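You operate a simulated robot arm through the tools that you are given. There is no shell and no other tool. Be economical: measure what you need, move in short steps, check, and stop when the job is done.

The job below is to be done with a simulated robot arm. You get a single attempt, and the scene is never put back.

TASK
Put the tape core on top of the purple cable spool. Put the box labelled "x3" from the top of the long desk on the top of the short desk and the box marked "+7" on top of the carton there. Take the code block on the top of the long desk and put it away on the top of the teal table. Stack the 12 V power adapter from the top of the long desk on top of the 5 V power adapter. Fetch the orange connector and stand it on the top of the short desk. Take the black tub and put it on the top of the teal table. Take the yellow packet on the top of the long bench and put it away on the top of the low grey cabinet. The order is free. Set down upright: orange connector, yellow packet.

Only the result counts: the job must be done as asked and must still hold three seconds after the hand-in. Knocking over, shifting, dropping, spilling or breaking anything else fails it.

THE ROBOT
A 7-joint arm with a two-finger gripper on a trunk, on a base that drives. Base frame: it is fixed to the floor where the robot stands at the start and does not move with it; the origin is under the middle of the robot, x ahead of it, y to its left, z up; the surface under the hand at the start is at about z = 730. Lengths are in mm, angles in degrees, forces in N, time in s.
With the tool pointing down near the work surface it reaches from about 300 to 740 mm from the robot's upright axis, wherever it stands. Its first joint turns from -166.0 to 166.0 degrees. Places, roughly: black tub (12x11x8 cm) [-800, 400, 900]; carton [500, -500, 750]; code block [0, -1250, 750]; green effect box, purple effect box, red effect bo [250, -750, 750]; orange connector (5x5x9 cm) [0, -600, 800]; power adapter [250, -1000, 750]; purple cable spool [750, 0, 750]; tape core (5x5x2 cm) [800, 0, 700]; top of the low grey cabinet [2300, -3100, 600]; top of the short desk [-300, -1800, 700]; top of the teal table [-1300, -3400, 700]; yellow packet [-1750, -1000, 1000]. Payload 2.94 kg.
The tool frame sits at the grasp point between the pads (the TCP): z along the fingers, y along the line on which they close. The tips reach 30 mm beyond it. Largest opening 138 mm; the body of the gripper starts 109 mm behind the TCP.
Orientation is that of the tool frame in the base frame, as a unit quaternion [x, y, z, w]. With the fingers straight down and closing along the base's y, the tool's x points along the base's -x, its y along +y and its z along -z.

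THE INTERFACE
- The arm moves only by the tool jog_arm. Its argument "plan" is a list that holds one entry, the list of rows, each a list of 6 numbers: the shift along the tool's x, y, z in units of 150 mm (1.0 is 150 mm), then the turn, a rotation vector about the tool's x, y, z in units of 60 degrees (1.0 is 60 degrees). In form: [[[x, y, z, rx, ry, rz], ...]]. A call has 1 to 20 rows; each row is the pose to reach, as a shift and turn from the pose commanded when the call began, along the tool's axes at that moment. "grip" is the gripper command, from -1 (shut) to 1 (fully open), values between in proportion, set as the call begins (left out, the last holds). A call with a number of a shift or a turn outside -1 to 1 is refused whole. Rows are played at 5 a second. More than 50 mm and 8.6 degrees between two rows, or a gripper value outside its range, and nothing of the call is played. Where a pose cannot be reached the arm comes as near as it can. A force on the tool above 40 N (or 10 N above the force at the start of the call, whichever is more), or a blocked arm, ends the call early, and 0.2 s more pass. The fingers move at their own pace and stop on an object; they squeeze with about 21 N. The grip force told is the motor's: it shows also when the fingers shut on nothing. Time passes only in rows, and 0.2 s behind the last, so rows that repeat a pose let the fingers close. It gives the time, the measured TCP pose, the force on the tool (base axes), the opening and the grip force at its end, in the units of the frame above (readings bear some noise), with the torque about the TCP (base axes, N m) and any sound that the robot's microphone picked up.
- Cameras (640 x 400 px; columns grow to the right, rows downward): "scene" is now at [-36.1, 171.4, 1464.2]; the picture's right is [0.64, -0.77, 0.00], its down [-0.72, -0.59, -0.36] and it looks along [0.28, 0.23, -0.93] (base axes); focal length 214 px, centre (320, 200). "wrist" rides on the gripper at [71, 19, -146] in the tool frame; the picture's right is [-0.26, 0.97, 0.00], its down [-0.85, -0.23, -0.48] and it looks along [-0.46, -0.12, 0.88] (tool axes); focal length 280 px, centre (320, 200). There is no depth. A picture from a camera that has moved, and an enlarged one, comes with that camera's place and axes in the base frame and with its lens.
- grab_frame(camera): a new picture of that camera. It takes no simulated time.
- move_column(by): slides the trunk up (or, below 0, down) by that many mm; the arm and the scene camera ride with it, the base frame stays. It gives what a move gives, with no picture.
- steer(legs): drives the robot by 1 to 6 legs, each [ahead, left, turn to the left] in mm, mm and degrees, along the robot's own axes; the way and the turn of a leg run together, so that a leg with both is an arc; at most 1500 mm and 180 degrees a leg. The arm and the cameras ride along, it lands a little off, and it stops where it bumps. It gives what a move gives.
- aim_head(pan, tilt): turns the head with the scene camera to pan (to the left, within 86 degrees either way) and tilt (down, from -29 to 69), counted from straight ahead of the robot. It gives what a move gives.
- enlarge(camera, box): a new picture of the part [left, top, right, bottom] of that camera's present view, enlarged. It takes no simulated time.
- finish_job(): hands the job in; it is judged then, once.

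Work in short steps. Places have to be worked out from the pictures, the camera data and where the tool is seen: move nearer, look again, correct. Check each grasp and each placing, and mend what went wrong. You have 483 turns and 228 pictures in all, those below and enlarged ones among them. Open the gripper and draw the arm clear of the work before you hand the job in, unless the task says otherwise; then end with one line.

The tools are called after ">>>" by a JSON object that holds its "fn" and its "kwargs". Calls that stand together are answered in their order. jog_arm: Moves the arm, as the interface text tells. Its arguments: {"type":"object","properties":{"plan":{"type":"array"},"grip":{"type":"number"}},"required":["plan"]} The other tools are called the same way: move_column (by) slides the trunk up or down; steer (legs) drives the base; aim_head (pan, tilt) turns the head that bears the scene camera; grab_frame (camera) takes a picture; enlarge (camera, box) takes an enlarged picture of a part of a camera's view; finish_job () hands the job in.

At the start:

```text
time: 0.0
tcp_pos: [222.3, -371.3, 1049.6]
ee_rot: [0.0, 1.0, 0.0, 0.001]
ft_force: [0.0, -0.2, -1.1]
ft_torque: [0.0, 0.0, 0.01]
opening: 138.0
grip_force: 0.1
trunk travel left (down, up): [-350.0, 104.0]
robot x, y, heading: [-2.4, -0.1, 0.0]
head pan, tilt: [39.5, 68.8]
```

scene: 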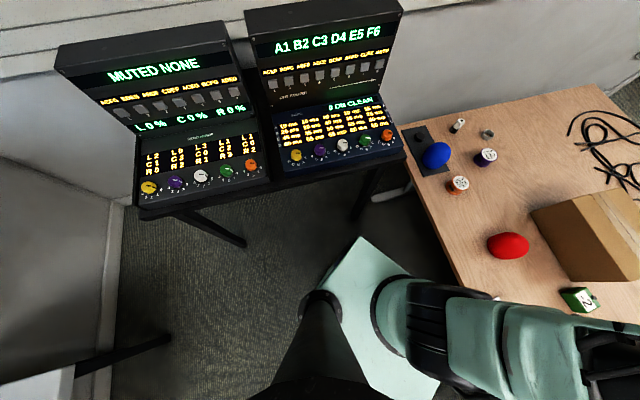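
wrist: 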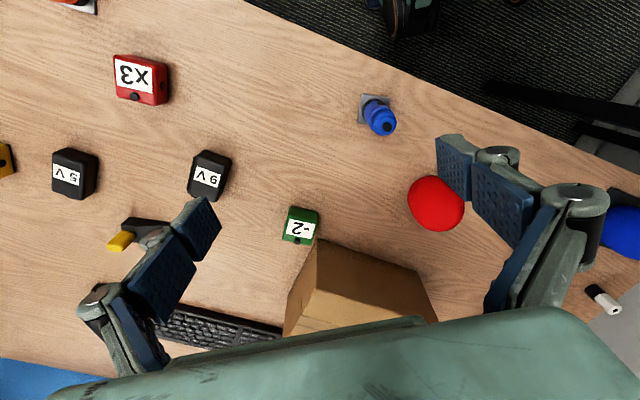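

I start by surveying the scene with the head: first to the right, over the long desk.

>>> {"fn": "aim_head", "kwargs": {"pan": -60, "tilt": 45}}

>>> {"fn": "grab_frame", "kwargs": {"camera": "scene"}}

>>> {"fn": "aim_head", "kwargs": {"pan": 0, "tilt": 50}}

>>> {"fn": "grab_frame", "kwargs": {"camera": "scene"}}

>>> {"fn": "aim_head", "kwargs": {"pan": 86, "tilt": 25}}

>>> {"fn": "grab_frame", "kwargs": {"camera": "scene"}}

>>> {"fn": "aim_head", "kwargs": {"pan": -86, "tilt": 15}}

>>> {"fn": "grab_frame", "kwargs": {"camera": "scene"}}

```text
time: 1.8
tcp_pos: [221.5, -372.5, 1050.9]
ee_rot: [0.0, 1.0, 0.0, 0.0]
ft_force: [-0.2, -0.1, -0.3]
ft_torque: [0.02, -0.02, -0.06]
opening: 138.1
grip_force: 0.2
trunk travel left (down, up): [-350.0, 104.0]
robot x, y, heading: [-1.5, 0.9, -0.3]
head pan, tilt: [-60.0, 45.0]
```

```text
225 pictures are left
camera scene: at [-38.6, 65.5, 1493.0], right [-0.87, -0.5, 0.0], down [-0.35, 0.61, -0.71], along [0.35, -0.61, -0.71], focal length 214 px, centre (320, 200)
```

scene: 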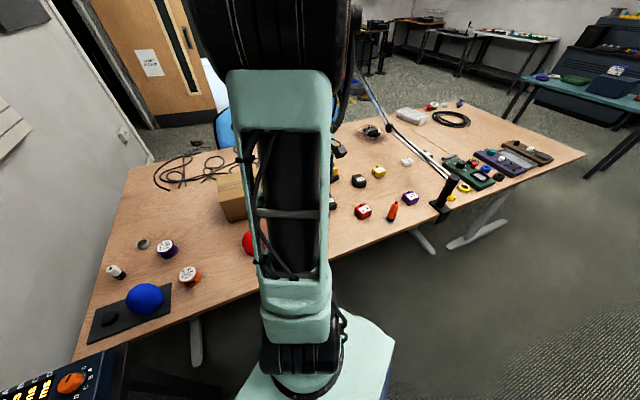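

```text
time: 3.1
tcp_pos: [222.5, -372.0, 1050.2]
ee_rot: [0.0, 1.0, -0.001, 0.001]
ft_force: [0.3, 0.2, -0.1]
ft_torque: [0.02, -0.01, 0.01]
opening: 137.9
grip_force: 0.0
trunk travel left (down, up): [-350.0, 104.0]
robot x, y, heading: [0.8, 1.1, -0.3]
head pan, tilt: [0.0, 50.0]
```

```text
224 pictures are left
camera scene: at [-2.3, 135.8, 1486.1], right [0.0, -1.0, 0.0], down [-0.77, 0.0, -0.64], along [0.64, 0.0, -0.77], focal length 214 px, centre (320, 200)
```

scene: 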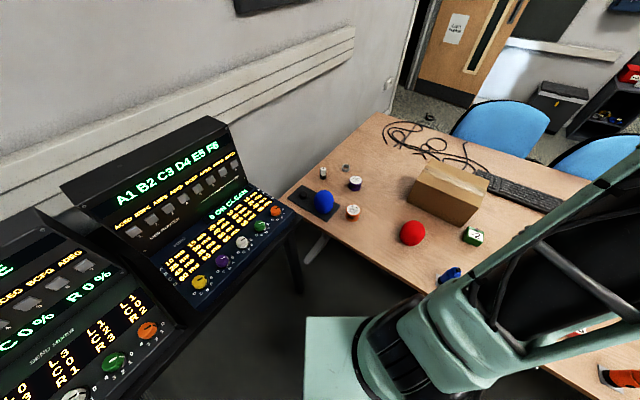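

```text
time: 4.7
tcp_pos: [220.9, -372.4, 1049.8]
ee_rot: [0.0, 1.0, 0.0, -0.001]
ft_force: [0.6, 0.6, -0.7]
ft_torque: [-0.03, 0.04, -0.02]
opening: 137.9
grip_force: 0.2
trunk travel left (down, up): [-350.0, 104.0]
robot x, y, heading: [-2.3, -1.0, 0.0]
head pan, tilt: [85.9, 25.0]
```

```text
223 pictures are left
camera scene: at [-72.7, 227.8, 1523.6], right [1.0, -0.07, 0.0], down [-0.03, -0.42, -0.91], along [0.06, 0.9, -0.42], focal length 214 px, centre (320, 200)
```

scene: 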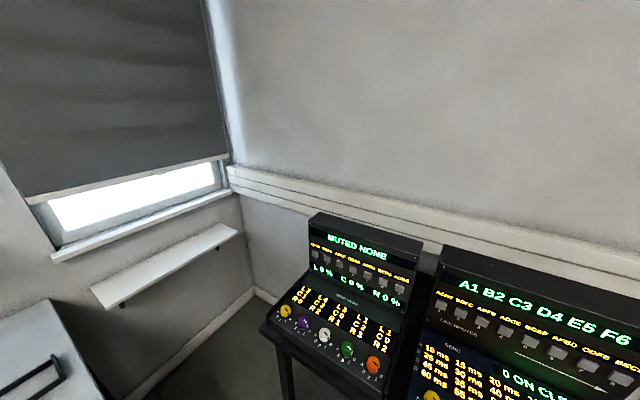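

```text
time: 7.3
tcp_pos: [221.9, -371.5, 1049.6]
ee_rot: [0.0, 1.0, 0.0, 0.0]
ft_force: [0.1, -0.9, -0.6]
ft_torque: [0.04, -0.01, 0.02]
opening: 137.9
grip_force: 0.1
trunk travel left (down, up): [-350.0, 104.0]
robot x, y, heading: [0.6, 1.0, 0.0]
head pan, tilt: [-85.9, 15.0]
```

```text
222 pictures are left
camera scene: at [-72.6, 42.7, 1539.8], right [-1.0, -0.07, 0.0], down [-0.02, 0.26, -0.97], along [0.07, -0.96, -0.26], focal length 214 px, centre (320, 200)
```

scene: 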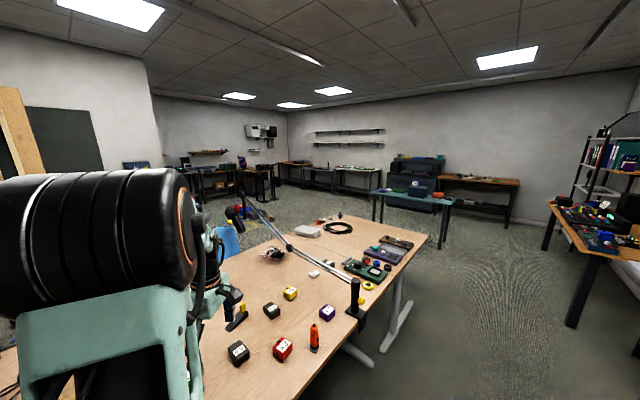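

The tape core and spools lie ahead of the robot. I aim the head there and enlarge.

>>> {"fn": "aim_head", "kwargs": {"pan": -5, "tilt": 45}}

>>> {"fn": "enlarge", "kwargs": {"camera": "scene", "box": [240, 130, 440, 255]}}

>>> {"fn": "aim_head", "kwargs": {"pan": -82, "tilt": 40}}

>>> {"fn": "enlarge", "kwargs": {"camera": "scene", "box": [200, 40, 600, 290]}}

```text
time: 8.8
tcp_pos: [222.2, -371.8, 1050.3]
ee_rot: [0.0, 1.0, -0.001, 0.0]
ft_force: [0.2, -0.5, 0.0]
ft_torque: [0.01, -0.04, 0.01]
opening: 138.0
grip_force: 0.0
trunk travel left (down, up): [-350.0, 104.0]
robot x, y, heading: [-1.9, 1.7, 0.1]
head pan, tilt: [-5.0, 45.0]
```

```text
3.20 times, centred on (340, 192) of scene
camera zoom: at [1.7, 128.8, 1493.0], right [-0.09, -1.0, 0.0], down [-0.7, 0.06, -0.71], along [0.7, -0.06, -0.71], focal length 686 px, centre (256, 224)
```

zoom: 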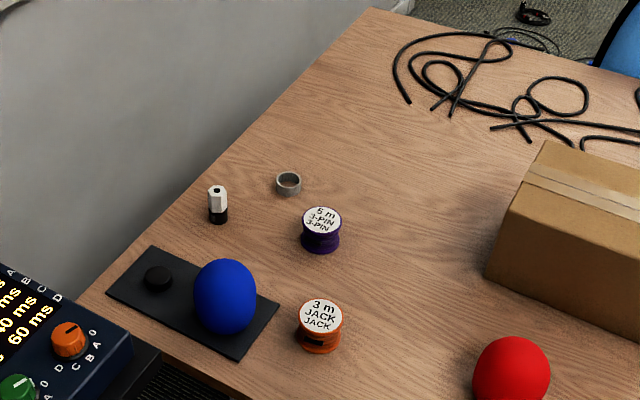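

```text
time: 10.3
tcp_pos: [221.9, -371.7, 1050.1]
ee_rot: [0.0, 1.0, 0.0, 0.0]
ft_force: [-0.5, -0.2, 0.2]
ft_torque: [-0.04, -0.02, -0.01]
opening: 138.1
grip_force: 0.1
trunk travel left (down, up): [-350.0, 104.0]
robot x, y, heading: [3.3, -0.6, 0.2]
head pan, tilt: [-82.0, 40.0]
```

```text
1.60 times, centred on (400, 165) of scene
camera zoom: at [-67.4, 51.7, 1500.3], right [-0.99, -0.14, 0.0], down [-0.09, 0.64, -0.77], along [0.11, -0.76, -0.64], focal length 343 px, centre (192, 256)
```

zoom: 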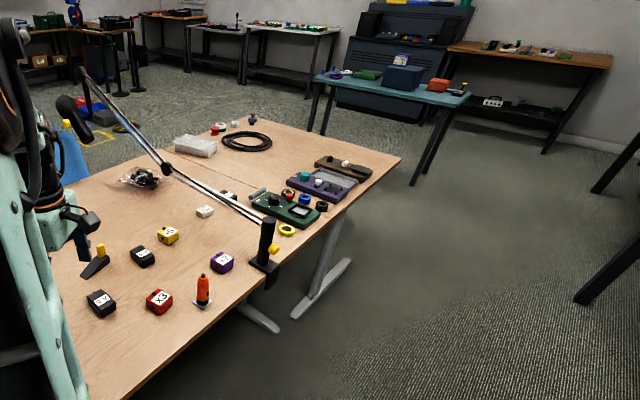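

Desk edge runs at heading 55°/235°, about 300 mm from me; facing it means heading −35°. I turn to face it and go slightly left toward the spools.

>>> {"fn": "steer", "kwargs": {"legs": [[0, 0, -35], [0, 190, 0]]}}

>>> {"fn": "grab_frame", "kwargs": {"camera": "wrist"}}

>>> {"fn": "aim_head", "kwargs": {"pan": 0, "tilt": 60}}

>>> {"fn": "grab_frame", "kwargs": {"camera": "scene"}}

```text
time: 14.3
tcp_pos: [79.3, -274.7, 1051.2]
ee_rot: [0.299, 0.954, 0.0, 0.0]
ft_force: [0.6, -0.3, 0.0]
ft_torque: [-0.03, 0.0, 0.01]
opening: 138.1
grip_force: 0.1
trunk travel left (down, up): [-350.0, 104.0]
robot x, y, heading: [107.6, 158.7, -34.5]
head pan, tilt: [-82.0, 40.0]
```

```text
219 pictures are left
camera wrist: at [31.3, -218.8, 1195.9], right [0.77, 0.64, 0.0], down [0.57, -0.67, 0.48], along [0.31, -0.36, -0.88], focal length 280 px, centre (320, 200)
```

wrist: 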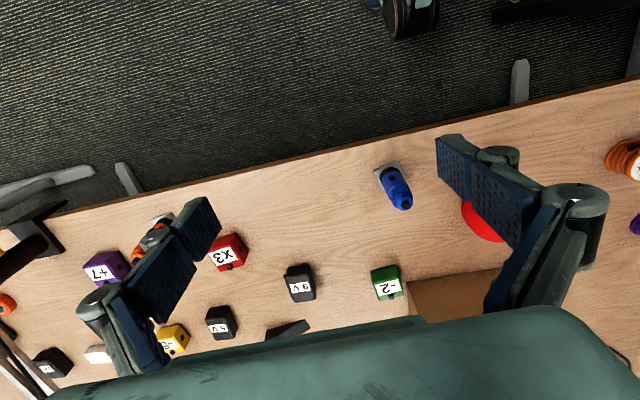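

```text
time: 15.8
tcp_pos: [78.8, -274.7, 1051.3]
ee_rot: [0.299, 0.954, 0.0, 0.001]
ft_force: [0.7, 0.0, -0.4]
ft_torque: [-0.03, -0.01, -0.01]
opening: 138.1
grip_force: 0.0
trunk travel left (down, up): [-350.0, 104.0]
robot x, y, heading: [105.0, 158.1, -34.7]
head pan, tilt: [0.0, 60.0]
```

```text
218 pictures are left
camera scene: at [175.2, 275.6, 1473.6], right [-0.57, -0.82, 0.0], down [-0.71, 0.49, -0.5], along [0.41, -0.29, -0.87], focal length 214 px, centre (320, 200)
```

scene: 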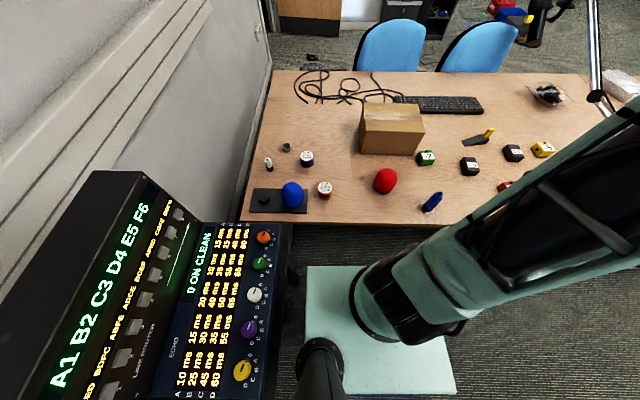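

Aligned with the desk: edge about 319 mm ahead, tape core near ahead 697/left 289. I move 75 mm ahead, then swing the hand over in steps.

>>> {"fn": "steer", "kwargs": {"legs": [[75, 0, 0]]}}

>>> {"fn": "jog_arm", "kwargs": {"plan": [[[-0.3, 0.3, 0, 0, 0, 0], [-0.5, 0.6, 0, 0, 0, 0], [-0.7, 0.9, 0, 0, 0, 0], [-0.8, 1, 0, 0, 0, 0]]]}}

>>> {"fn": "jog_arm", "kwargs": {"plan": [[[-0.2, 0.25, 0, 0, 0, 0], [-0.3, 0.5, 0, 0, 0, 0], [-0.4, 0.75, 0, 0, 0, 0], [-0.5, 1, 0, 0, 0, 0]]]}}

>>> {"fn": "jog_arm", "kwargs": {"plan": [[[-0.1, 0.25, 0, 0, 0, 0], [-0.2, 0.5, 0, 0, 0, 0], [-0.3, 0.75, 0, 0, 0, 0], [-0.4, 1, 0, 0, 0, 0]]]}}

>>> {"fn": "jog_arm", "kwargs": {"plan": [[[-0.1, 0.25, 0, 0, 0, 0], [-0.2, 0.5, 0, 0, 0, 0], [-0.3, 0.75, 0, 0, 0, 0], [-0.4, 1, 0, 0, 0, 0]]]}}

>>> {"fn": "grab_frame", "kwargs": {"camera": "wrist"}}

```text
time: 16.8
tcp_pos: [139.9, -317.3, 1050.4]
ee_rot: [0.298, 0.955, 0.0, 0.0]
ft_force: [-0.6, 0.2, -0.2]
ft_torque: [0.06, -0.02, 0.01]
opening: 137.8
grip_force: 0.0
trunk travel left (down, up): [-350.0, 104.0]
robot x, y, heading: [169.9, 113.1, -34.3]
head pan, tilt: [0.0, 60.0]
```

```text
refused: row 1 steps farther than a row can; nothing moved
```

```text
time: 17.8
tcp_pos: [286.5, -235.6, 1049.4]
ee_rot: [0.298, 0.954, 0.001, 0.0]
ft_force: [-0.4, -0.2, 1.9]
ft_torque: [-0.03, 0.02, 0.01]
opening: 138.2
grip_force: 0.1
trunk travel left (down, up): [-350.0, 104.0]
robot x, y, heading: [168.1, 111.4, -34.7]
head pan, tilt: [0.0, 60.0]
```

```text
time: 18.8
tcp_pos: [422.6, -143.2, 1047.4]
ee_rot: [0.298, 0.955, 0.003, -0.006]
ft_force: [0.5, -0.8, 0.4]
ft_torque: [0.01, 0.02, 0.01]
opening: 138.2
grip_force: 0.1
trunk travel left (down, up): [-350.0, 104.0]
robot x, y, heading: [167.9, 111.3, -34.5]
head pan, tilt: [0.0, 60.0]
```

```text
time: 19.8
tcp_pos: [557.2, -57.2, 1052.4]
ee_rot: [0.299, 0.954, 0.0, 0.001]
ft_force: [0.1, -0.4, -0.1]
ft_torque: [-0.01, 0.01, 0.0]
opening: 138.1
grip_force: 0.1
trunk travel left (down, up): [-350.0, 104.0]
robot x, y, heading: [168.5, 118.1, -34.8]
head pan, tilt: [0.0, 60.0]
```

```text
217 pictures are left
camera wrist: at [510.3, -0.5, 1196.3], right [0.76, 0.64, 0.0], down [0.57, -0.67, 0.48], along [0.31, -0.36, -0.88], focal length 280 px, centre (320, 200)
```

wrist: 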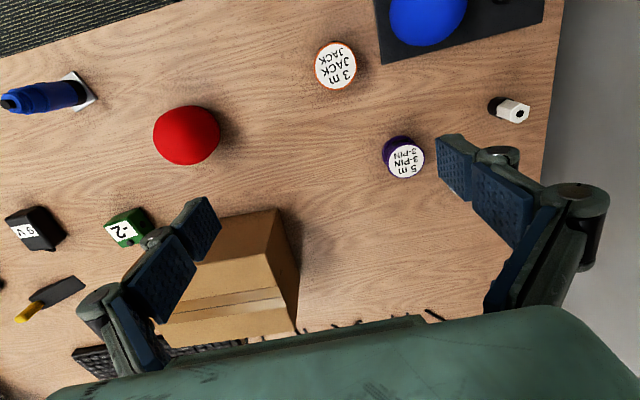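

Spool at about (712,−31). The core is hidden behind a finger; I move nearer and look again.

>>> {"fn": "jog_arm", "kwargs": {"plan": [[[-0.2, 0.2, 0, 0, 0, 0], [-0.4, 0.4, 0, 0, 0, 0], [-0.6, 0.6, 0, 0, 0, 0], [-0.8, 0.8, 0, 0, 0, 0], [-1, 1, 0, 0, 0, 0]]]}}

>>> {"fn": "grab_frame", "kwargs": {"camera": "wrist"}}

```text
time: 21.0
tcp_pos: [764.9, -20.6, 1048.6]
ee_rot: [0.298, 0.955, 0.0, 0.0]
ft_force: [-0.4, 0.5, -0.7]
ft_torque: [-0.03, 0.01, -0.01]
opening: 137.5
grip_force: 0.0
trunk travel left (down, up): [-350.0, 104.0]
robot x, y, heading: [170.1, 110.9, -34.6]
head pan, tilt: [0.0, 60.0]
```

```text
216 pictures are left
camera wrist: at [717.4, 36.3, 1194.9], right [0.76, 0.64, 0.0], down [0.57, -0.67, 0.48], along [0.31, -0.36, -0.88], focal length 280 px, centre (320, 200)
```

wrist: 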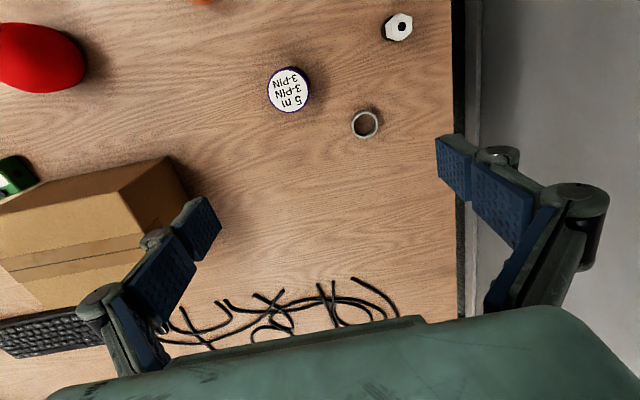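

Core at about (840,4), spool at (717,−30). I narrow the opening to ~90 mm and descend above the core.

>>> {"fn": "jog_arm", "kwargs": {"plan": [[[-0.16, 0.2, 0.2, 0, 0, 0], [-0.32, 0.42, 0.4, 0, 0, 0], [-0.32, 0.42, 0.7, 0, 0, 0], [-0.32, 0.42, 1.0, 0, 0, 0], [-0.32, 0.42, 1.0, 0, 0, 0]]], "grip": 0.3}}

>>> {"fn": "grab_frame", "kwargs": {"camera": "wrist"}}

```text
refused: row 2 steps farther than a row can; nothing moved
```

```text
215 pictures are left
camera wrist: at [717.4, 36.3, 1194.9], right [0.76, 0.64, 0.0], down [0.57, -0.67, 0.48], along [0.31, -0.36, -0.88], focal length 280 px, centre (320, 200)
```

wrist: 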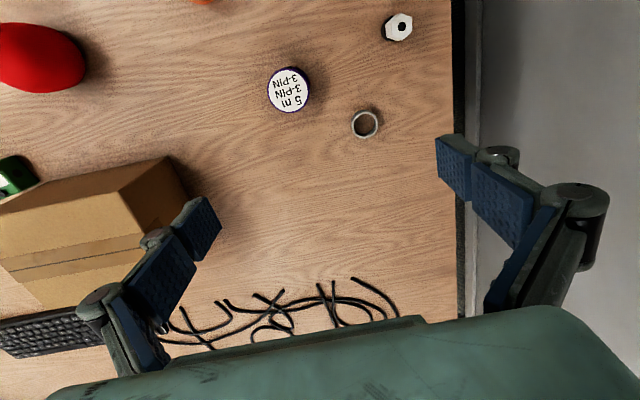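

A row stepped too far; I use smaller rows.

>>> {"fn": "jog_arm", "kwargs": {"plan": [[[-0.16, 0.2, 0.1, 0, 0, 0], [-0.32, 0.42, 0.2, 0, 0, 0], [-0.32, 0.42, 0.5, 0, 0, 0], [-0.32, 0.42, 0.75, 0, 0, 0], [-0.32, 0.42, 1.0, 0, 0, 0], [-0.32, 0.42, 1.0, 0, 0, 0]]], "grip": 0.3}}

>>> {"fn": "grab_frame", "kwargs": {"camera": "wrist"}}

```text
time: 22.4
tcp_pos: [840.5, 4.2, 901.7]
ee_rot: [0.298, 0.955, 0.001, 0.0]
ft_force: [-0.5, 1.1, -0.7]
ft_torque: [0.02, 0.01, 0.02]
opening: 89.6
grip_force: 0.0
trunk travel left (down, up): [-350.0, 104.0]
robot x, y, heading: [173.0, 114.1, -34.6]
head pan, tilt: [0.0, 60.0]
```

```text
214 pictures are left
camera wrist: at [793.5, 61.3, 1046.1], right [0.76, 0.64, 0.0], down [0.57, -0.67, 0.48], along [0.31, -0.36, -0.88], focal length 280 px, centre (320, 200)
```

wrist: 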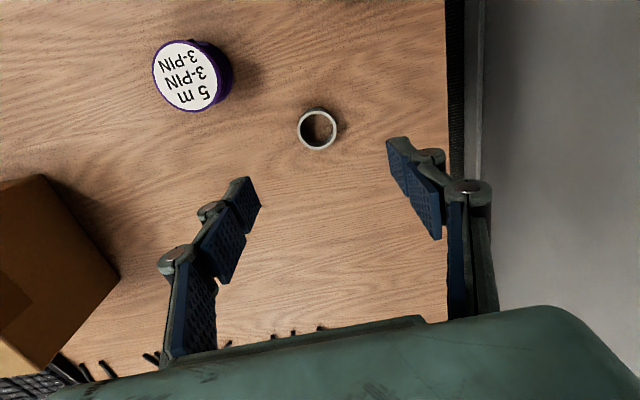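

Core at (840,2): TCP is over it. I descend to z≈764 and close.

>>> {"fn": "jog_arm", "kwargs": {"plan": [[[0.01, 0, 0.3, 0, 0, 0], [0.01, -0.01, 0.6, 0, 0, 0], [0.01, -0.01, 0.8, 0, 0, 0], [0.01, -0.01, 0.92, 0, 0, 0], [0.01, -0.01, 0.92, 0, 0, 0]]]}}

>>> {"fn": "jog_arm", "kwargs": {"plan": [[[0, 0, 0, 0, 0, 0], [0, 0, 0, 0, 0, 0], [0, 0, 0, 0, 0, 0], [0, 0, 0, 0, 0, 0]]], "grip": -1}}

>>> {"fn": "grab_frame", "kwargs": {"camera": "wrist"}}

```text
time: 23.6
tcp_pos: [840.3, 4.0, 762.9]
ee_rot: [0.298, 0.954, 0.0, 0.0]
ft_force: [0.3, -0.6, 0.0]
ft_torque: [-0.02, 0.0, 0.0]
opening: 89.5
grip_force: 0.1
trunk travel left (down, up): [-350.0, 104.0]
robot x, y, heading: [169.2, 110.4, -34.8]
head pan, tilt: [0.0, 60.0]
```

```text
time: 24.6
tcp_pos: [840.4, 2.8, 762.8]
ee_rot: [0.298, 0.955, 0.0, 0.001]
ft_force: [0.0, 1.3, -0.5]
ft_torque: [0.0, -0.01, 0.02]
opening: 39.8
grip_force: 21.2
trunk travel left (down, up): [-350.0, 104.0]
robot x, y, heading: [166.9, 118.4, -34.4]
head pan, tilt: [0.0, 60.0]
```

```text
213 pictures are left
camera wrist: at [792.5, 60.0, 908.0], right [0.76, 0.64, 0.0], down [0.57, -0.67, 0.48], along [0.31, -0.36, -0.88], focal length 280 px, centre (320, 200)
```

wrist: 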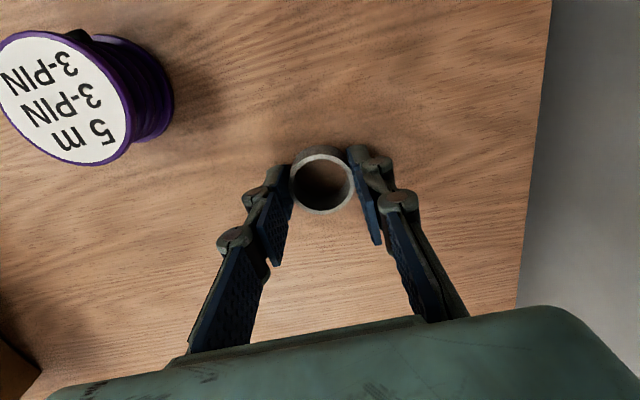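

Gripped at 40 mm. I lift and carry the core over the spool.

>>> {"fn": "jog_arm", "kwargs": {"plan": [[[0, 0, -0.3, 0, 0, 0], [0, 0, -0.55, 0, 0, 0], [0.14, -0.16, -0.55, 0, 0, 0], [0.28, -0.32, -0.55, 0, 0, 0], [0.42, -0.48, -0.55, 0, 0, 0], [0.553, -0.648, -0.55, 0, 0, 0], [0.553, -0.648, -0.55, 0, 0, 0]]]}}

>>> {"fn": "grab_frame", "kwargs": {"camera": "wrist"}}

>>> {"fn": "enlarge", "kwargs": {"camera": "scene", "box": [200, 140, 360, 240]}}

```text
time: 26.2
tcp_pos: [716.6, -30.2, 845.1]
ee_rot: [0.299, 0.954, 0.0, 0.0]
ft_force: [-0.8, 0.5, -0.1]
ft_torque: [0.0, 0.01, -0.01]
opening: 40.1
grip_force: 21.4
trunk travel left (down, up): [-350.0, 104.0]
robot x, y, heading: [172.1, 112.2, -34.7]
head pan, tilt: [0.0, 60.0]
```

```text
212 pictures are left
camera wrist: at [668.5, 26.9, 990.1], right [0.76, 0.64, 0.0], down [0.57, -0.67, 0.48], along [0.31, -0.36, -0.88], focal length 280 px, centre (320, 200)
```

wrist: 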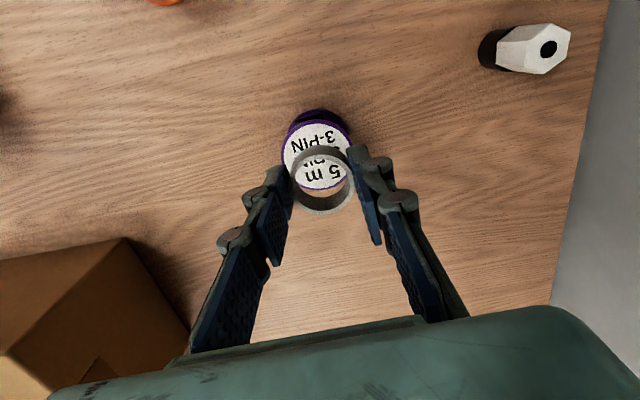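

```text
4.00 times, centred on (280, 190) of scene
camera zoom: at [236.0, 233.4, 1473.5], right [-0.57, -0.82, 0.0], down [-0.71, 0.49, -0.5], along [0.41, -0.28, -0.87], focal length 858 px, centre (480, 240)
```

zoom: 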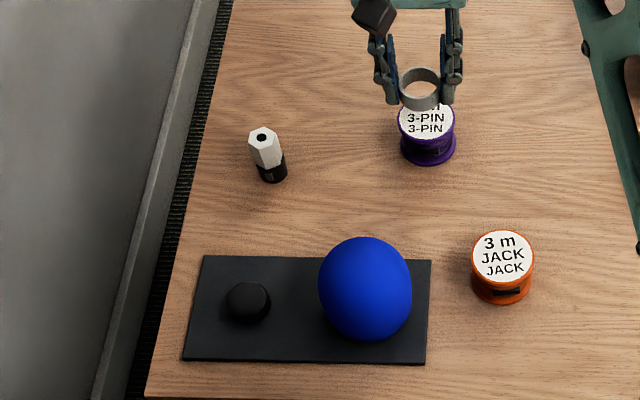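

Centred over the spool. I lower to just above its top.

>>> {"fn": "jog_arm", "kwargs": {"plan": [[[0, 0, 0.12, 0, 0, 0], [0, 0, 0.22, 0, 0, 0], [0, 0, 0.22, 0, 0, 0]]]}}

>>> {"fn": "grab_frame", "kwargs": {"camera": "wrist"}}

>>> {"fn": "enlarge", "kwargs": {"camera": "scene", "box": [272, 130, 336, 170]}}

```text
time: 27.0
tcp_pos: [717.1, -29.3, 811.0]
ee_rot: [0.298, 0.955, 0.0, 0.001]
ft_force: [0.9, -0.1, -0.6]
ft_torque: [0.02, 0.01, 0.0]
opening: 39.9
grip_force: 21.3
trunk travel left (down, up): [-350.0, 104.0]
robot x, y, heading: [171.5, 112.9, -34.4]
head pan, tilt: [0.0, 60.0]
```

```text
210 pictures are left
camera wrist: at [668.8, 26.8, 956.4], right [0.76, 0.64, 0.0], down [0.57, -0.67, 0.48], along [0.31, -0.36, -0.88], focal length 280 px, centre (320, 200)
```

wrist: 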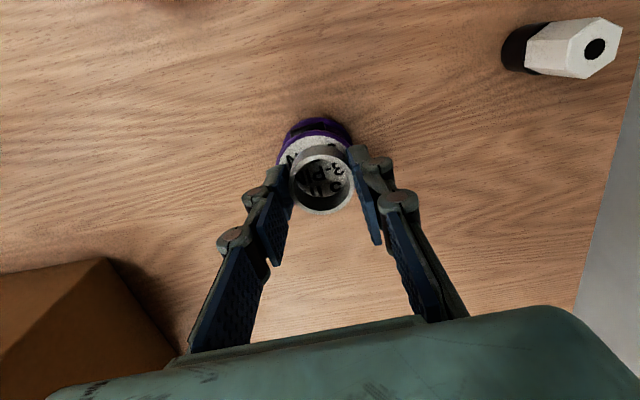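

```text
10.00 times, centred on (304, 150) of scene
camera zoom: at [236.1, 233.4, 1473.5], right [-0.57, -0.82, 0.0], down [-0.71, 0.49, -0.5], along [0.41, -0.28, -0.87], focal length 2145 px, centre (480, 700)
```

zoom: 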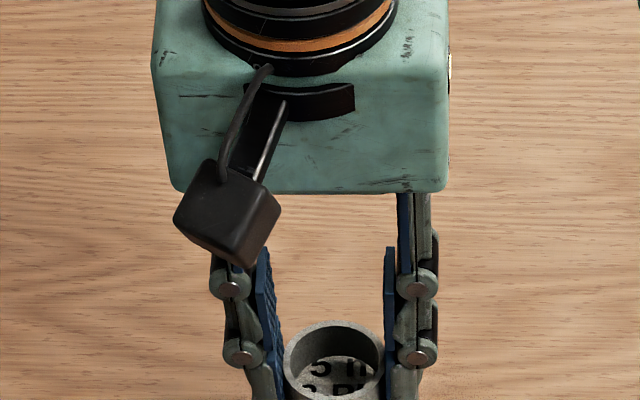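

Looks aligned. I lower in 2 mm rows, watching the force.

>>> {"fn": "jog_arm", "kwargs": {"plan": [[[0, 0, 0.013, 0, 0, 0], [0, 0, 0.027, 0, 0, 0], [0, 0, 0.027, 0, 0, 0]]]}}

>>> {"fn": "enlarge", "kwargs": {"camera": "scene", "box": [272, 140, 352, 190]}}

```text
time: 27.8
tcp_pos: [716.2, -30.3, 807.3]
ee_rot: [0.299, 0.954, 0.0, 0.0]
ft_force: [0.2, 0.0, 0.4]
ft_torque: [0.01, -0.01, 0.01]
opening: 40.0
grip_force: 21.1
trunk travel left (down, up): [-350.0, 104.0]
robot x, y, heading: [169.5, 110.3, -34.7]
head pan, tilt: [0.0, 60.0]
```

```text
8.00 times, centred on (312, 165) of scene
camera zoom: at [236.0, 233.4, 1473.6], right [-0.57, -0.82, 0.0], down [-0.71, 0.49, -0.5], along [0.41, -0.28, -0.87], focal length 1716 px, centre (384, 480)
```

zoom: 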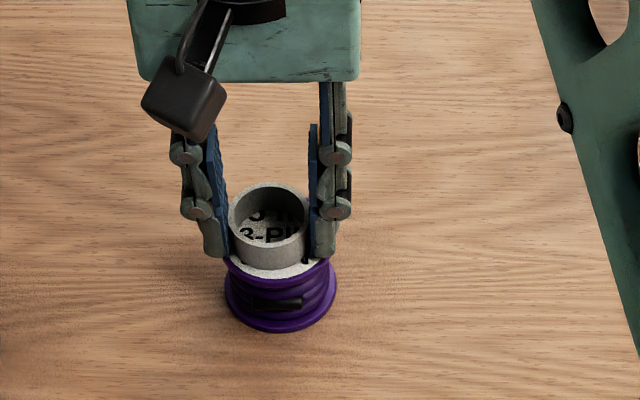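

Almost touching; a few more 1 mm rows.

>>> {"fn": "jog_arm", "kwargs": {"plan": [[[0, 0, 0.007, 0, 0, 0], [0, 0, 0.013, 0, 0, 0], [0, 0, 0.013, 0, 0, 0]]]}}

>>> {"fn": "enlarge", "kwargs": {"camera": "scene", "box": [284, 150, 332, 180]}}

```text
time: 28.6
tcp_pos: [715.9, -30.3, 808.0]
ee_rot: [0.298, 0.954, 0.0, 0.002]
ft_force: [-0.1, -0.2, 10.5]
ft_torque: [-0.03, 0.01, -0.01]
opening: 39.9
grip_force: 20.8
trunk travel left (down, up): [-350.0, 104.0]
robot x, y, heading: [167.1, 117.5, -34.6]
head pan, tilt: [0.0, 60.0]
```

```text
13.33 times, centred on (308, 165) of scene
camera zoom: at [234.9, 233.6, 1473.7], right [-0.57, -0.82, 0.0], down [-0.71, 0.49, -0.5], along [0.41, -0.28, -0.87], focal length 2860 px, centre (480, 667)
```

zoom: 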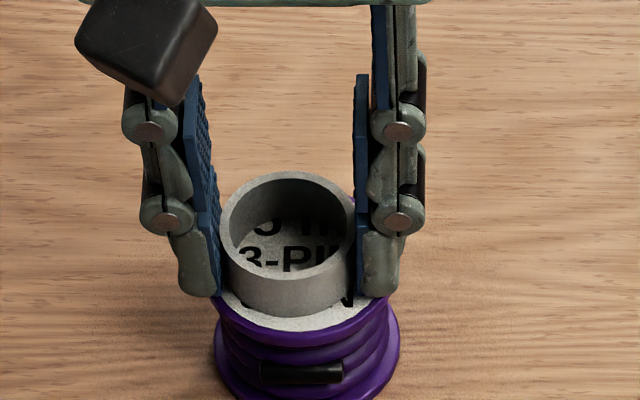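

Contact at ~10 N, so it rests on the spool. I open moderately and lift away.

>>> {"fn": "jog_arm", "kwargs": {"plan": [[[0, 0, 0, 0, 0, 0], [0, 0, 0, 0, 0, 0], [0, 0, -0.1, 0, 0, 0], [0, 0, -0.3, 0, 0, 0], [0, 0, -0.6, 0, 0, 0], [0, 0, -0.9, 0, 0, 0]]], "grip": 0.0}}

>>> {"fn": "enlarge", "kwargs": {"camera": "scene", "box": [272, 140, 352, 190]}}

>>> {"fn": "grab_frame", "kwargs": {"camera": "wrist"}}

```text
time: 30.0
tcp_pos: [712.4, -30.4, 942.7]
ee_rot: [0.299, 0.954, 0.0, 0.0]
ft_force: [0.5, -0.4, 0.3]
ft_torque: [0.01, 0.05, 0.01]
opening: 69.1
grip_force: 0.0
trunk travel left (down, up): [-350.0, 104.0]
robot x, y, heading: [170.5, 109.8, -34.9]
head pan, tilt: [0.0, 60.0]
```

```text
8.00 times, centred on (312, 165) of scene
camera zoom: at [235.7, 233.5, 1473.5], right [-0.57, -0.82, 0.0], down [-0.71, 0.49, -0.5], along [0.41, -0.28, -0.87], focal length 1716 px, centre (384, 480)
```

zoom: 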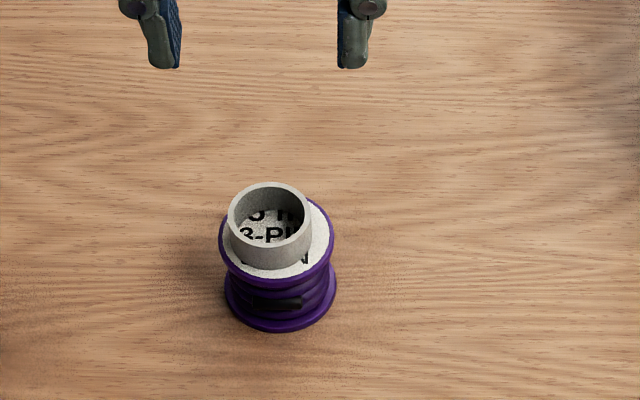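

```text
205 pictures are left
camera wrist: at [665.7, 24.9, 1086.9], right [0.76, 0.64, 0.0], down [0.57, -0.67, 0.48], along [0.31, -0.36, -0.88], focal length 280 px, centre (320, 200)
```

wrist: 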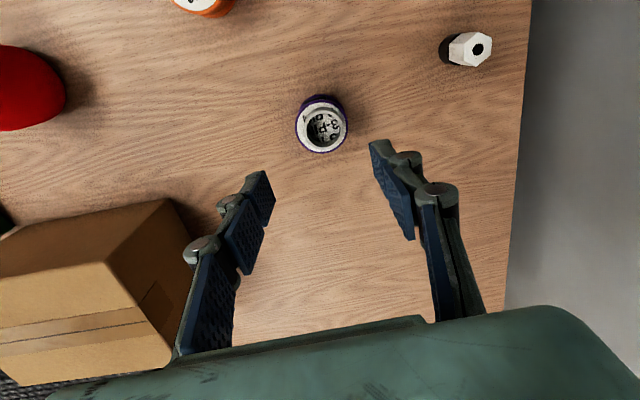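

The core sits on the spool. Next I raise/retract the hand and drive right along the desk to face the boxes.

>>> {"fn": "jog_arm", "kwargs": {"plan": [[[0, 0, -0.3, 0, 0, 0], [0.2, -0.2, -0.45, 0, 0, 0], [0.4, -0.4, -0.6, 0, 0, 0], [0.6, -0.6, -0.7, 0, 0, 0], [0.8, -0.8, -0.75, 0, 0, 0], [0.95, -1, -0.75, 0, 0, 0]]], "grip": 0.3}}

>>> {"fn": "steer", "kwargs": {"legs": [[0, -540, 0]]}}

>>> {"fn": "aim_head", "kwargs": {"pan": -25, "tilt": 45}}

>>> {"fn": "grab_frame", "kwargs": {"camera": "scene"}}

>>> {"fn": "grab_frame", "kwargs": {"camera": "wrist"}}

```text
time: 31.4
tcp_pos: [510.8, -74.5, 1049.5]
ee_rot: [0.299, 0.954, 0.001, -0.003]
ft_force: [-0.1, -0.2, -0.1]
ft_torque: [0.0, -0.02, -0.01]
opening: 89.8
grip_force: 0.1
trunk travel left (down, up): [-350.0, 104.0]
robot x, y, heading: [172.2, 109.8, -35.0]
head pan, tilt: [0.0, 60.0]
```

```text
time: 36.6
tcp_pos: [205.1, -515.6, 1052.5]
ee_rot: [0.301, 0.954, 0.0, 0.0]
ft_force: [0.3, -0.3, -0.3]
ft_torque: [-0.01, -0.02, 0.03]
opening: 89.8
grip_force: 0.1
trunk travel left (down, up): [-350.0, 104.0]
robot x, y, heading: [-135.5, -329.5, -34.7]
head pan, tilt: [0.0, 60.0]
```

```text
time: 37.5
tcp_pos: [204.6, -516.2, 1052.3]
ee_rot: [0.301, 0.954, 0.001, -0.001]
ft_force: [1.0, 0.0, 0.7]
ft_torque: [-0.01, -0.02, 0.0]
opening: 89.6
grip_force: 0.0
trunk travel left (down, up): [-350.0, 104.0]
robot x, y, heading: [-137.5, -325.8, -35.2]
head pan, tilt: [-25.0, 45.0]
```

```text
204 pictures are left
camera scene: at [-83.9, -239.6, 1493.0], right [-0.87, -0.5, 0.0], down [-0.35, 0.61, -0.71], along [0.35, -0.61, -0.71], focal length 214 px, centre (320, 200)
```

scene: 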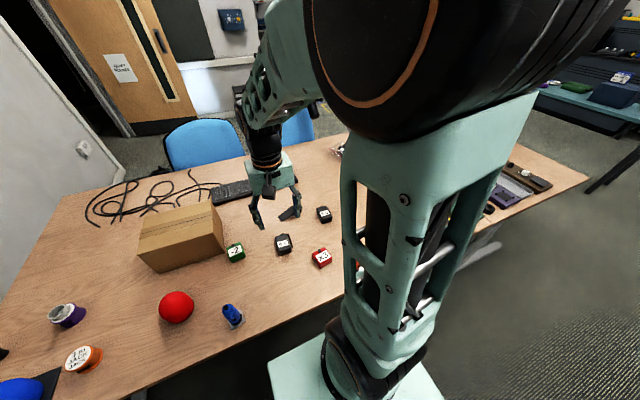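

```text
203 pictures are left
camera wrist: at [157.5, -459.6, 1196.9], right [0.77, 0.64, 0.0], down [0.56, -0.68, 0.48], along [0.3, -0.37, -0.88], focal length 280 px, centre (320, 200)
```

wrist: 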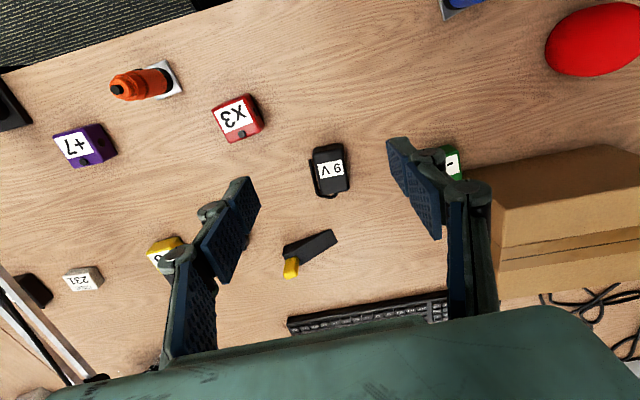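

I see "+7" (purple), "x3" (red), 9 V adapter, "231" code block at left. I move the hand toward the +7 box and look for the lamp.

>>> {"fn": "jog_arm", "kwargs": {"plan": [[[0.08, -0.3, 0, 0, 0, 0], [0.16, -0.6, 0, 0, 0, 0], [0.24, -0.9, 0, 0, 0, 0], [0.3, -1, 0, 0, 0, 0]]]}}

>>> {"fn": "jog_arm", "kwargs": {"plan": [[[0, -0.3, 0, 0, 0, 0], [0, -0.6, 0, 0, 0, 0], [0, -0.8, 0, 0, 0, 0]]]}}

>>> {"fn": "grab_frame", "kwargs": {"camera": "wrist"}}

>>> {"fn": "aim_head", "kwargs": {"pan": -60, "tilt": 35}}

>>> {"fn": "grab_frame", "kwargs": {"camera": "scene"}}

```text
time: 38.5
tcp_pos: [80.3, -612.8, 1051.9]
ee_rot: [0.3, 0.954, 0.001, 0.0]
ft_force: [-0.5, -0.3, -0.9]
ft_torque: [0.01, -0.01, 0.01]
opening: 89.7
grip_force: 0.1
trunk travel left (down, up): [-350.0, 104.0]
robot x, y, heading: [-134.7, -324.5, -34.9]
head pan, tilt: [-25.0, 45.0]
```

```text
time: 39.3
tcp_pos: [13.4, -710.6, 1050.7]
ee_rot: [0.301, 0.954, 0.0, 0.0]
ft_force: [0.0, 0.3, -0.8]
ft_torque: [-0.02, -0.04, -0.02]
opening: 89.5
grip_force: 0.0
trunk travel left (down, up): [-350.0, 104.0]
robot x, y, heading: [-136.9, -326.0, -34.9]
head pan, tilt: [-25.0, 45.0]
```

```text
202 pictures are left
camera wrist: at [-34.0, -653.4, 1196.1], right [0.77, 0.64, 0.0], down [0.56, -0.68, 0.48], along [0.31, -0.37, -0.88], focal length 280 px, centre (320, 200)
```

wrist: 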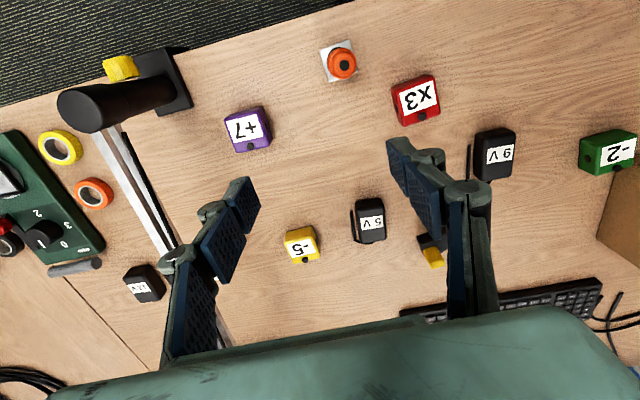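

```text
time: 40.4
tcp_pos: [13.1, -710.0, 1050.6]
ee_rot: [0.301, 0.954, 0.0, 0.0]
ft_force: [-0.7, 0.1, 0.6]
ft_torque: [0.0, -0.04, 0.04]
opening: 89.6
grip_force: 0.0
trunk travel left (down, up): [-350.0, 104.0]
robot x, y, heading: [-139.4, -328.2, -34.7]
head pan, tilt: [-60.0, 35.0]
```

```text
201 pictures are left
camera scene: at [-132.2, -257.0, 1507.8], right [-1.0, 0.09, 0.0], down [0.05, 0.57, -0.82], along [-0.07, -0.82, -0.57], focal length 214 px, centre (320, 200)
```

scene: 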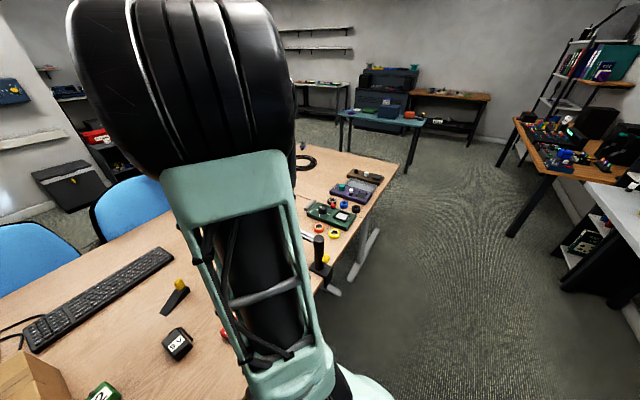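

Lamp: post at about (−180,−840) with its rod running over the desk at height ~910–970, about 90 mm from the +7 box. To stay clear I turn the gripper 90° (closing across the desk depth) while moving over the +7 box.

>>> {"fn": "jog_arm", "kwargs": {"plan": [[[0, -0.1, 0, 0, 0, 0.125], [0, -0.2, 0, 0, 0, 0.25], [0, -0.3, 0, 0, 0, 0.375], [0, -0.4, 0, 0, 0, 0.5], [0, -0.5, 0, 0, 0, 0.625], [-0.05, -0.6, 0, 0, 0, 0.75]]]}}

>>> {"fn": "jog_arm", "kwargs": {"plan": [[[0, 0, 0, 0, 0, 0.125], [0, 0, 0, 0, 0, 0.25], [0, 0, 0, 0, 0, 0.375], [0, 0, 0, 0, 0, 0.5], [0, 0, 0, 0, 0, 0.625], [0, 0, 0, 0, 0, 0.75]]]}}

>>> {"fn": "grab_frame", "kwargs": {"camera": "wrist"}}

```text
time: 41.8
tcp_pos: [-31.8, -789.1, 1050.8]
ee_rot: [0.645, 0.764, -0.001, 0.0]
ft_force: [-0.1, 0.3, 0.1]
ft_torque: [0.03, 0.02, 0.01]
opening: 89.8
grip_force: 0.0
trunk travel left (down, up): [-350.0, 104.0]
robot x, y, heading: [-137.1, -326.9, -35.0]
head pan, tilt: [-60.0, 35.0]
```

```text
time: 43.1
tcp_pos: [-33.4, -788.9, 1051.1]
ee_rot: [0.888, 0.46, 0.0, 0.0]
ft_force: [-1.4, 0.2, 0.9]
ft_torque: [0.01, 0.0, 0.0]
opening: 89.6
grip_force: 0.0
trunk travel left (down, up): [-350.0, 104.0]
robot x, y, heading: [-137.9, -327.2, -35.2]
head pan, tilt: [-60.0, 35.0]
```

```text
200 pictures are left
camera wrist: at [23.2, -742.5, 1196.8], right [0.64, -0.77, 0.0], down [-0.68, -0.56, 0.48], along [-0.37, -0.3, -0.88], focal length 280 px, centre (320, 200)
```

wrist: 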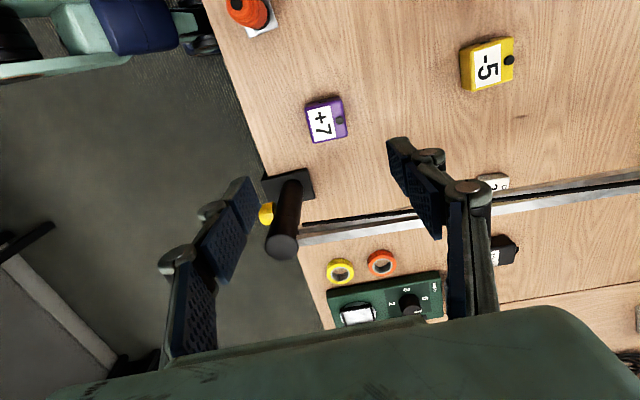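

Good view. I move over the +7 box and descend 150 mm.

>>> {"fn": "jog_arm", "kwargs": {"plan": [[[-0.167, 0, 0, 0, 0, 0], [-0.167, 0, 0.3, 0, 0, 0], [-0.167, 0, 0.6, 0, 0, 0], [-0.167, 0, 0.9, 0, 0, 0], [-0.167, 0, 1, 0, 0, 0]]]}}

>>> {"fn": "grab_frame", "kwargs": {"camera": "wrist"}}

```text
time: 44.4
tcp_pos: [-48.6, -809.7, 901.9]
ee_rot: [0.887, 0.461, 0.0, 0.0]
ft_force: [0.9, -0.7, -0.1]
ft_torque: [-0.03, -0.01, 0.01]
opening: 89.6
grip_force: 0.1
trunk travel left (down, up): [-350.0, 104.0]
robot x, y, heading: [-136.4, -328.4, -35.0]
head pan, tilt: [-60.0, 35.0]
```

```text
199 pictures are left
camera wrist: at [7.8, -762.6, 1046.3], right [0.64, -0.77, 0.0], down [-0.68, -0.56, 0.48], along [-0.37, -0.3, -0.88], focal length 280 px, centre (320, 200)
```

wrist: 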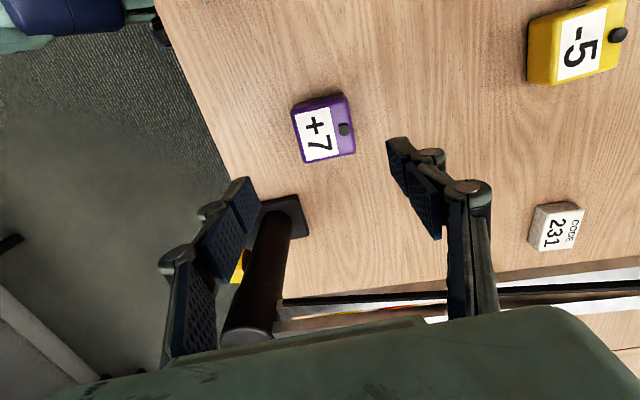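

Box about 51×59 mm, aligned with the desk, at (−48.5,−813). I descend and grip.

>>> {"fn": "jog_arm", "kwargs": {"plan": [[[-0.018, 0.012, 0.3, 0, 0, 0], [-0.018, 0.012, 0.6, 0, 0, 0], [-0.018, 0.012, 0.8, 0, 0, 0], [-0.018, 0.012, 0.89, 0, 0, 0], [-0.018, 0.012, 0.89, 0, 0, 0]]]}}

>>> {"fn": "jog_arm", "kwargs": {"plan": [[[0, 0, 0, 0, 0, 0], [0, 0, 0, 0, 0, 0], [0, 0, 0, 0, 0, 0], [0, 0, 0, 0, 0, 0]]], "grip": -1}}

>>> {"fn": "grab_frame", "kwargs": {"camera": "wrist"}}

```text
time: 45.5
tcp_pos: [-48.5, -812.8, 767.7]
ee_rot: [0.887, 0.462, 0.0, -0.001]
ft_force: [0.1, 0.4, -0.3]
ft_torque: [0.04, 0.02, -0.03]
opening: 89.9
grip_force: 0.0
trunk travel left (down, up): [-350.0, 104.0]
robot x, y, heading: [-138.0, -325.0, -35.0]
head pan, tilt: [-60.0, 35.0]
```

```text
time: 46.5
tcp_pos: [-48.2, -812.9, 767.8]
ee_rot: [0.887, 0.462, 0.0, 0.001]
ft_force: [0.4, 0.1, 2.1]
ft_torque: [0.0, 0.02, 0.0]
opening: 57.7
grip_force: 21.4
trunk travel left (down, up): [-350.0, 104.0]
robot x, y, heading: [-137.5, -330.7, -35.0]
head pan, tilt: [-60.0, 35.0]
```

```text
198 pictures are left
camera wrist: at [8.5, -765.6, 913.6], right [0.64, -0.77, 0.0], down [-0.68, -0.56, 0.48], along [-0.37, -0.3, -0.88], focal length 280 px, centre (320, 200)
```

wrist: 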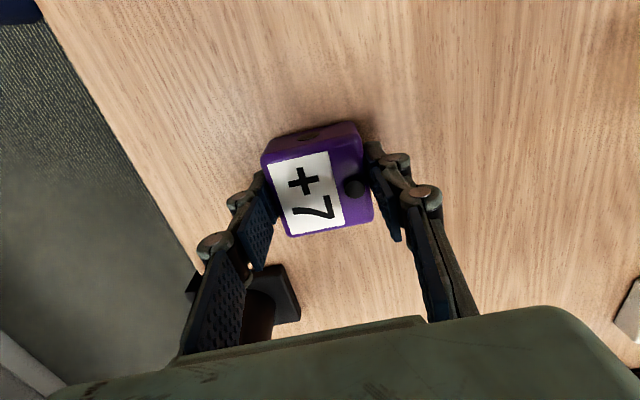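

Gripped at 57.7 mm. I lift straight up, then look with the head toward the carton.

>>> {"fn": "jog_arm", "kwargs": {"plan": [[[0, 0, -0.3, 0, 0, 0], [0, 0, -0.6, 0, 0, 0], [0, 0, -0.9, 0, 0, 0], [0.1, 0, -1, 0, 0, 0]]]}}

>>> {"fn": "jog_arm", "kwargs": {"plan": [[[0.1, 0, -0.3, 0, 0, 0], [0.3, 0, -0.55, 0, 0, 0], [0.6, 0, -0.6, 0, 0, 0], [0.9, 0, -0.6, 0, 0, 0], [1, 0, -0.6, 0, 0, 0]]]}}

>>> {"fn": "aim_head", "kwargs": {"pan": 10, "tilt": 45}}

>>> {"fn": "grab_frame", "kwargs": {"camera": "scene"}}

```text
time: 47.5
tcp_pos: [-37.9, -801.7, 919.2]
ee_rot: [0.887, 0.462, 0.0, 0.0]
ft_force: [0.2, 0.6, -1.2]
ft_torque: [-0.01, -0.04, -0.02]
opening: 57.7
grip_force: 20.9
trunk travel left (down, up): [-350.0, 104.0]
robot x, y, heading: [-135.0, -324.6, -35.3]
head pan, tilt: [-60.0, 35.0]
```

```text
time: 48.8
tcp_pos: [49.5, -678.3, 1007.1]
ee_rot: [0.887, 0.461, 0.0, 0.0]
ft_force: [0.1, 0.0, -1.9]
ft_torque: [0.01, 0.01, 0.0]
opening: 57.6
grip_force: 21.5
trunk travel left (down, up): [-350.0, 104.0]
robot x, y, heading: [-138.1, -325.1, -35.0]
head pan, tilt: [-60.0, 35.0]
```

```text
time: 50.2
tcp_pos: [49.1, -679.0, 1007.1]
ee_rot: [0.887, 0.462, 0.0, 0.0]
ft_force: [-0.4, 0.7, -0.4]
ft_torque: [-0.05, -0.03, 0.01]
opening: 57.3
grip_force: 21.2
trunk travel left (down, up): [-350.0, 104.0]
robot x, y, heading: [-140.3, -328.2, -34.9]
head pan, tilt: [10.0, 45.0]
```

```text
197 pictures are left
camera scene: at [-50.9, -203.8, 1493.0], right [-0.42, -0.91, 0.0], down [-0.64, 0.3, -0.71], along [0.64, -0.3, -0.71], focal length 214 px, centre (320, 200)
```

scene: 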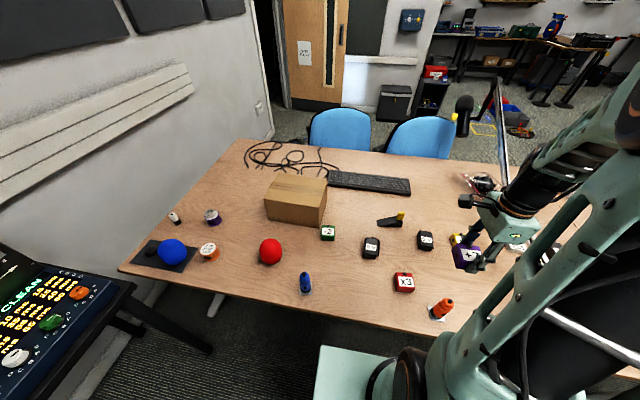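

The carton is about 245×167 mm, centred at roughly (630,−410), top near z≈853. I drive left 300 mm to have it in front.

>>> {"fn": "steer", "kwargs": {"legs": [[0, 300, 0]]}}

>>> {"fn": "jog_arm", "kwargs": {"plan": [[[0.25, 0.2, 0, 0, 0, 0], [0.5, 0.4, 0, 0, 0, 0], [0.75, 0.6, 0, 0, 0, 0], [1, 0.8, 0, 0, 0, 0]]]}}

>>> {"fn": "grab_frame", "kwargs": {"camera": "wrist"}}

```text
time: 53.4
tcp_pos: [219.8, -435.1, 1007.6]
ee_rot: [0.887, 0.461, 0.0, 0.0]
ft_force: [-0.2, 1.3, -1.9]
ft_torque: [0.05, 0.02, 0.0]
opening: 57.0
grip_force: 21.1
trunk travel left (down, up): [-350.0, 104.0]
robot x, y, heading: [35.8, -84.1, -35.2]
head pan, tilt: [10.0, 45.0]
```

```text
time: 54.4
tcp_pos: [405.5, -382.4, 1007.7]
ee_rot: [0.887, 0.462, 0.0, -0.001]
ft_force: [-0.5, -0.5, -1.4]
ft_torque: [0.0, -0.02, -0.02]
opening: 57.3
grip_force: 20.7
trunk travel left (down, up): [-350.0, 104.0]
robot x, y, heading: [33.8, -83.2, -34.9]
head pan, tilt: [10.0, 45.0]
```

```text
196 pictures are left
camera wrist: at [462.6, -334.6, 1153.1], right [0.64, -0.77, 0.0], down [-0.68, -0.56, 0.48], along [-0.37, -0.3, -0.88], focal length 280 px, centre (320, 200)
```

wrist: 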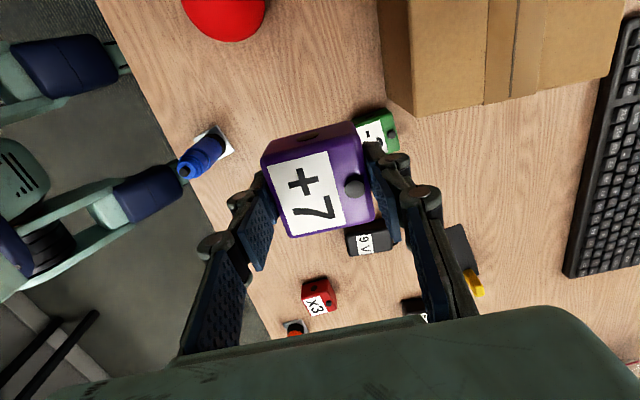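

Carton corner matches at about (480,−453). I move over the carton in two steps.

>>> {"fn": "jog_arm", "kwargs": {"plan": [[[0.15, 0.25, 0, 0, 0, 0], [0.3, 0.5, 0, 0, 0, 0], [0.45, 0.75, 0, 0, 0, 0], [0.62, 1, 0, 0, 0, 0]]]}}

>>> {"fn": "jog_arm", "kwargs": {"plan": [[[0, 0.2, 0.1, 0, 0, 0], [0, 0.27, 0.3, 0, 0, 0], [0, 0.27, 0.5, 0, 0, 0]]]}}

>>> {"fn": "grab_frame", "kwargs": {"camera": "wrist"}}

>>> {"fn": "grab_frame", "kwargs": {"camera": "scene"}}

```text
time: 55.4
tcp_pos: [581.2, -392.2, 1006.7]
ee_rot: [0.887, 0.461, -0.001, 0.0]
ft_force: [0.5, -0.5, -1.8]
ft_torque: [0.03, 0.02, 0.03]
opening: 57.4
grip_force: 21.0
trunk travel left (down, up): [-350.0, 104.0]
robot x, y, heading: [29.3, -77.3, -35.2]
head pan, tilt: [10.0, 45.0]
```

```text
time: 56.2
tcp_pos: [615.5, -415.1, 932.1]
ee_rot: [0.887, 0.461, -0.001, 0.0]
ft_force: [0.3, 0.6, -1.9]
ft_torque: [-0.01, 0.06, 0.02]
opening: 57.6
grip_force: 21.3
trunk travel left (down, up): [-350.0, 104.0]
robot x, y, heading: [31.8, -77.9, -35.1]
head pan, tilt: [10.0, 45.0]
```

```text
195 pictures are left
camera wrist: at [671.4, -368.8, 1077.0], right [0.64, -0.77, 0.0], down [-0.68, -0.56, 0.48], along [-0.37, -0.3, -0.88], focal length 280 px, centre (320, 200)
```

wrist: 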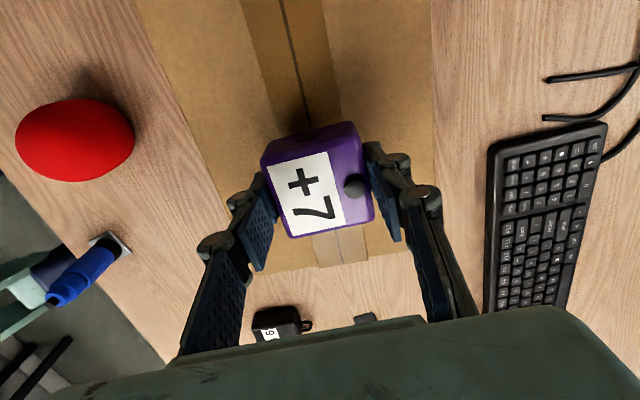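

```text
194 pictures are left
camera scene: at [120.5, 40.1, 1493.0], right [-0.42, -0.91, 0.0], down [-0.64, 0.3, -0.71], along [0.64, -0.3, -0.71], focal length 214 px, centre (320, 200)
```

scene: 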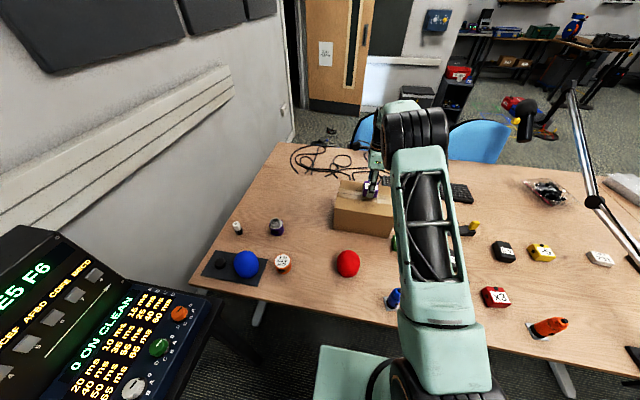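

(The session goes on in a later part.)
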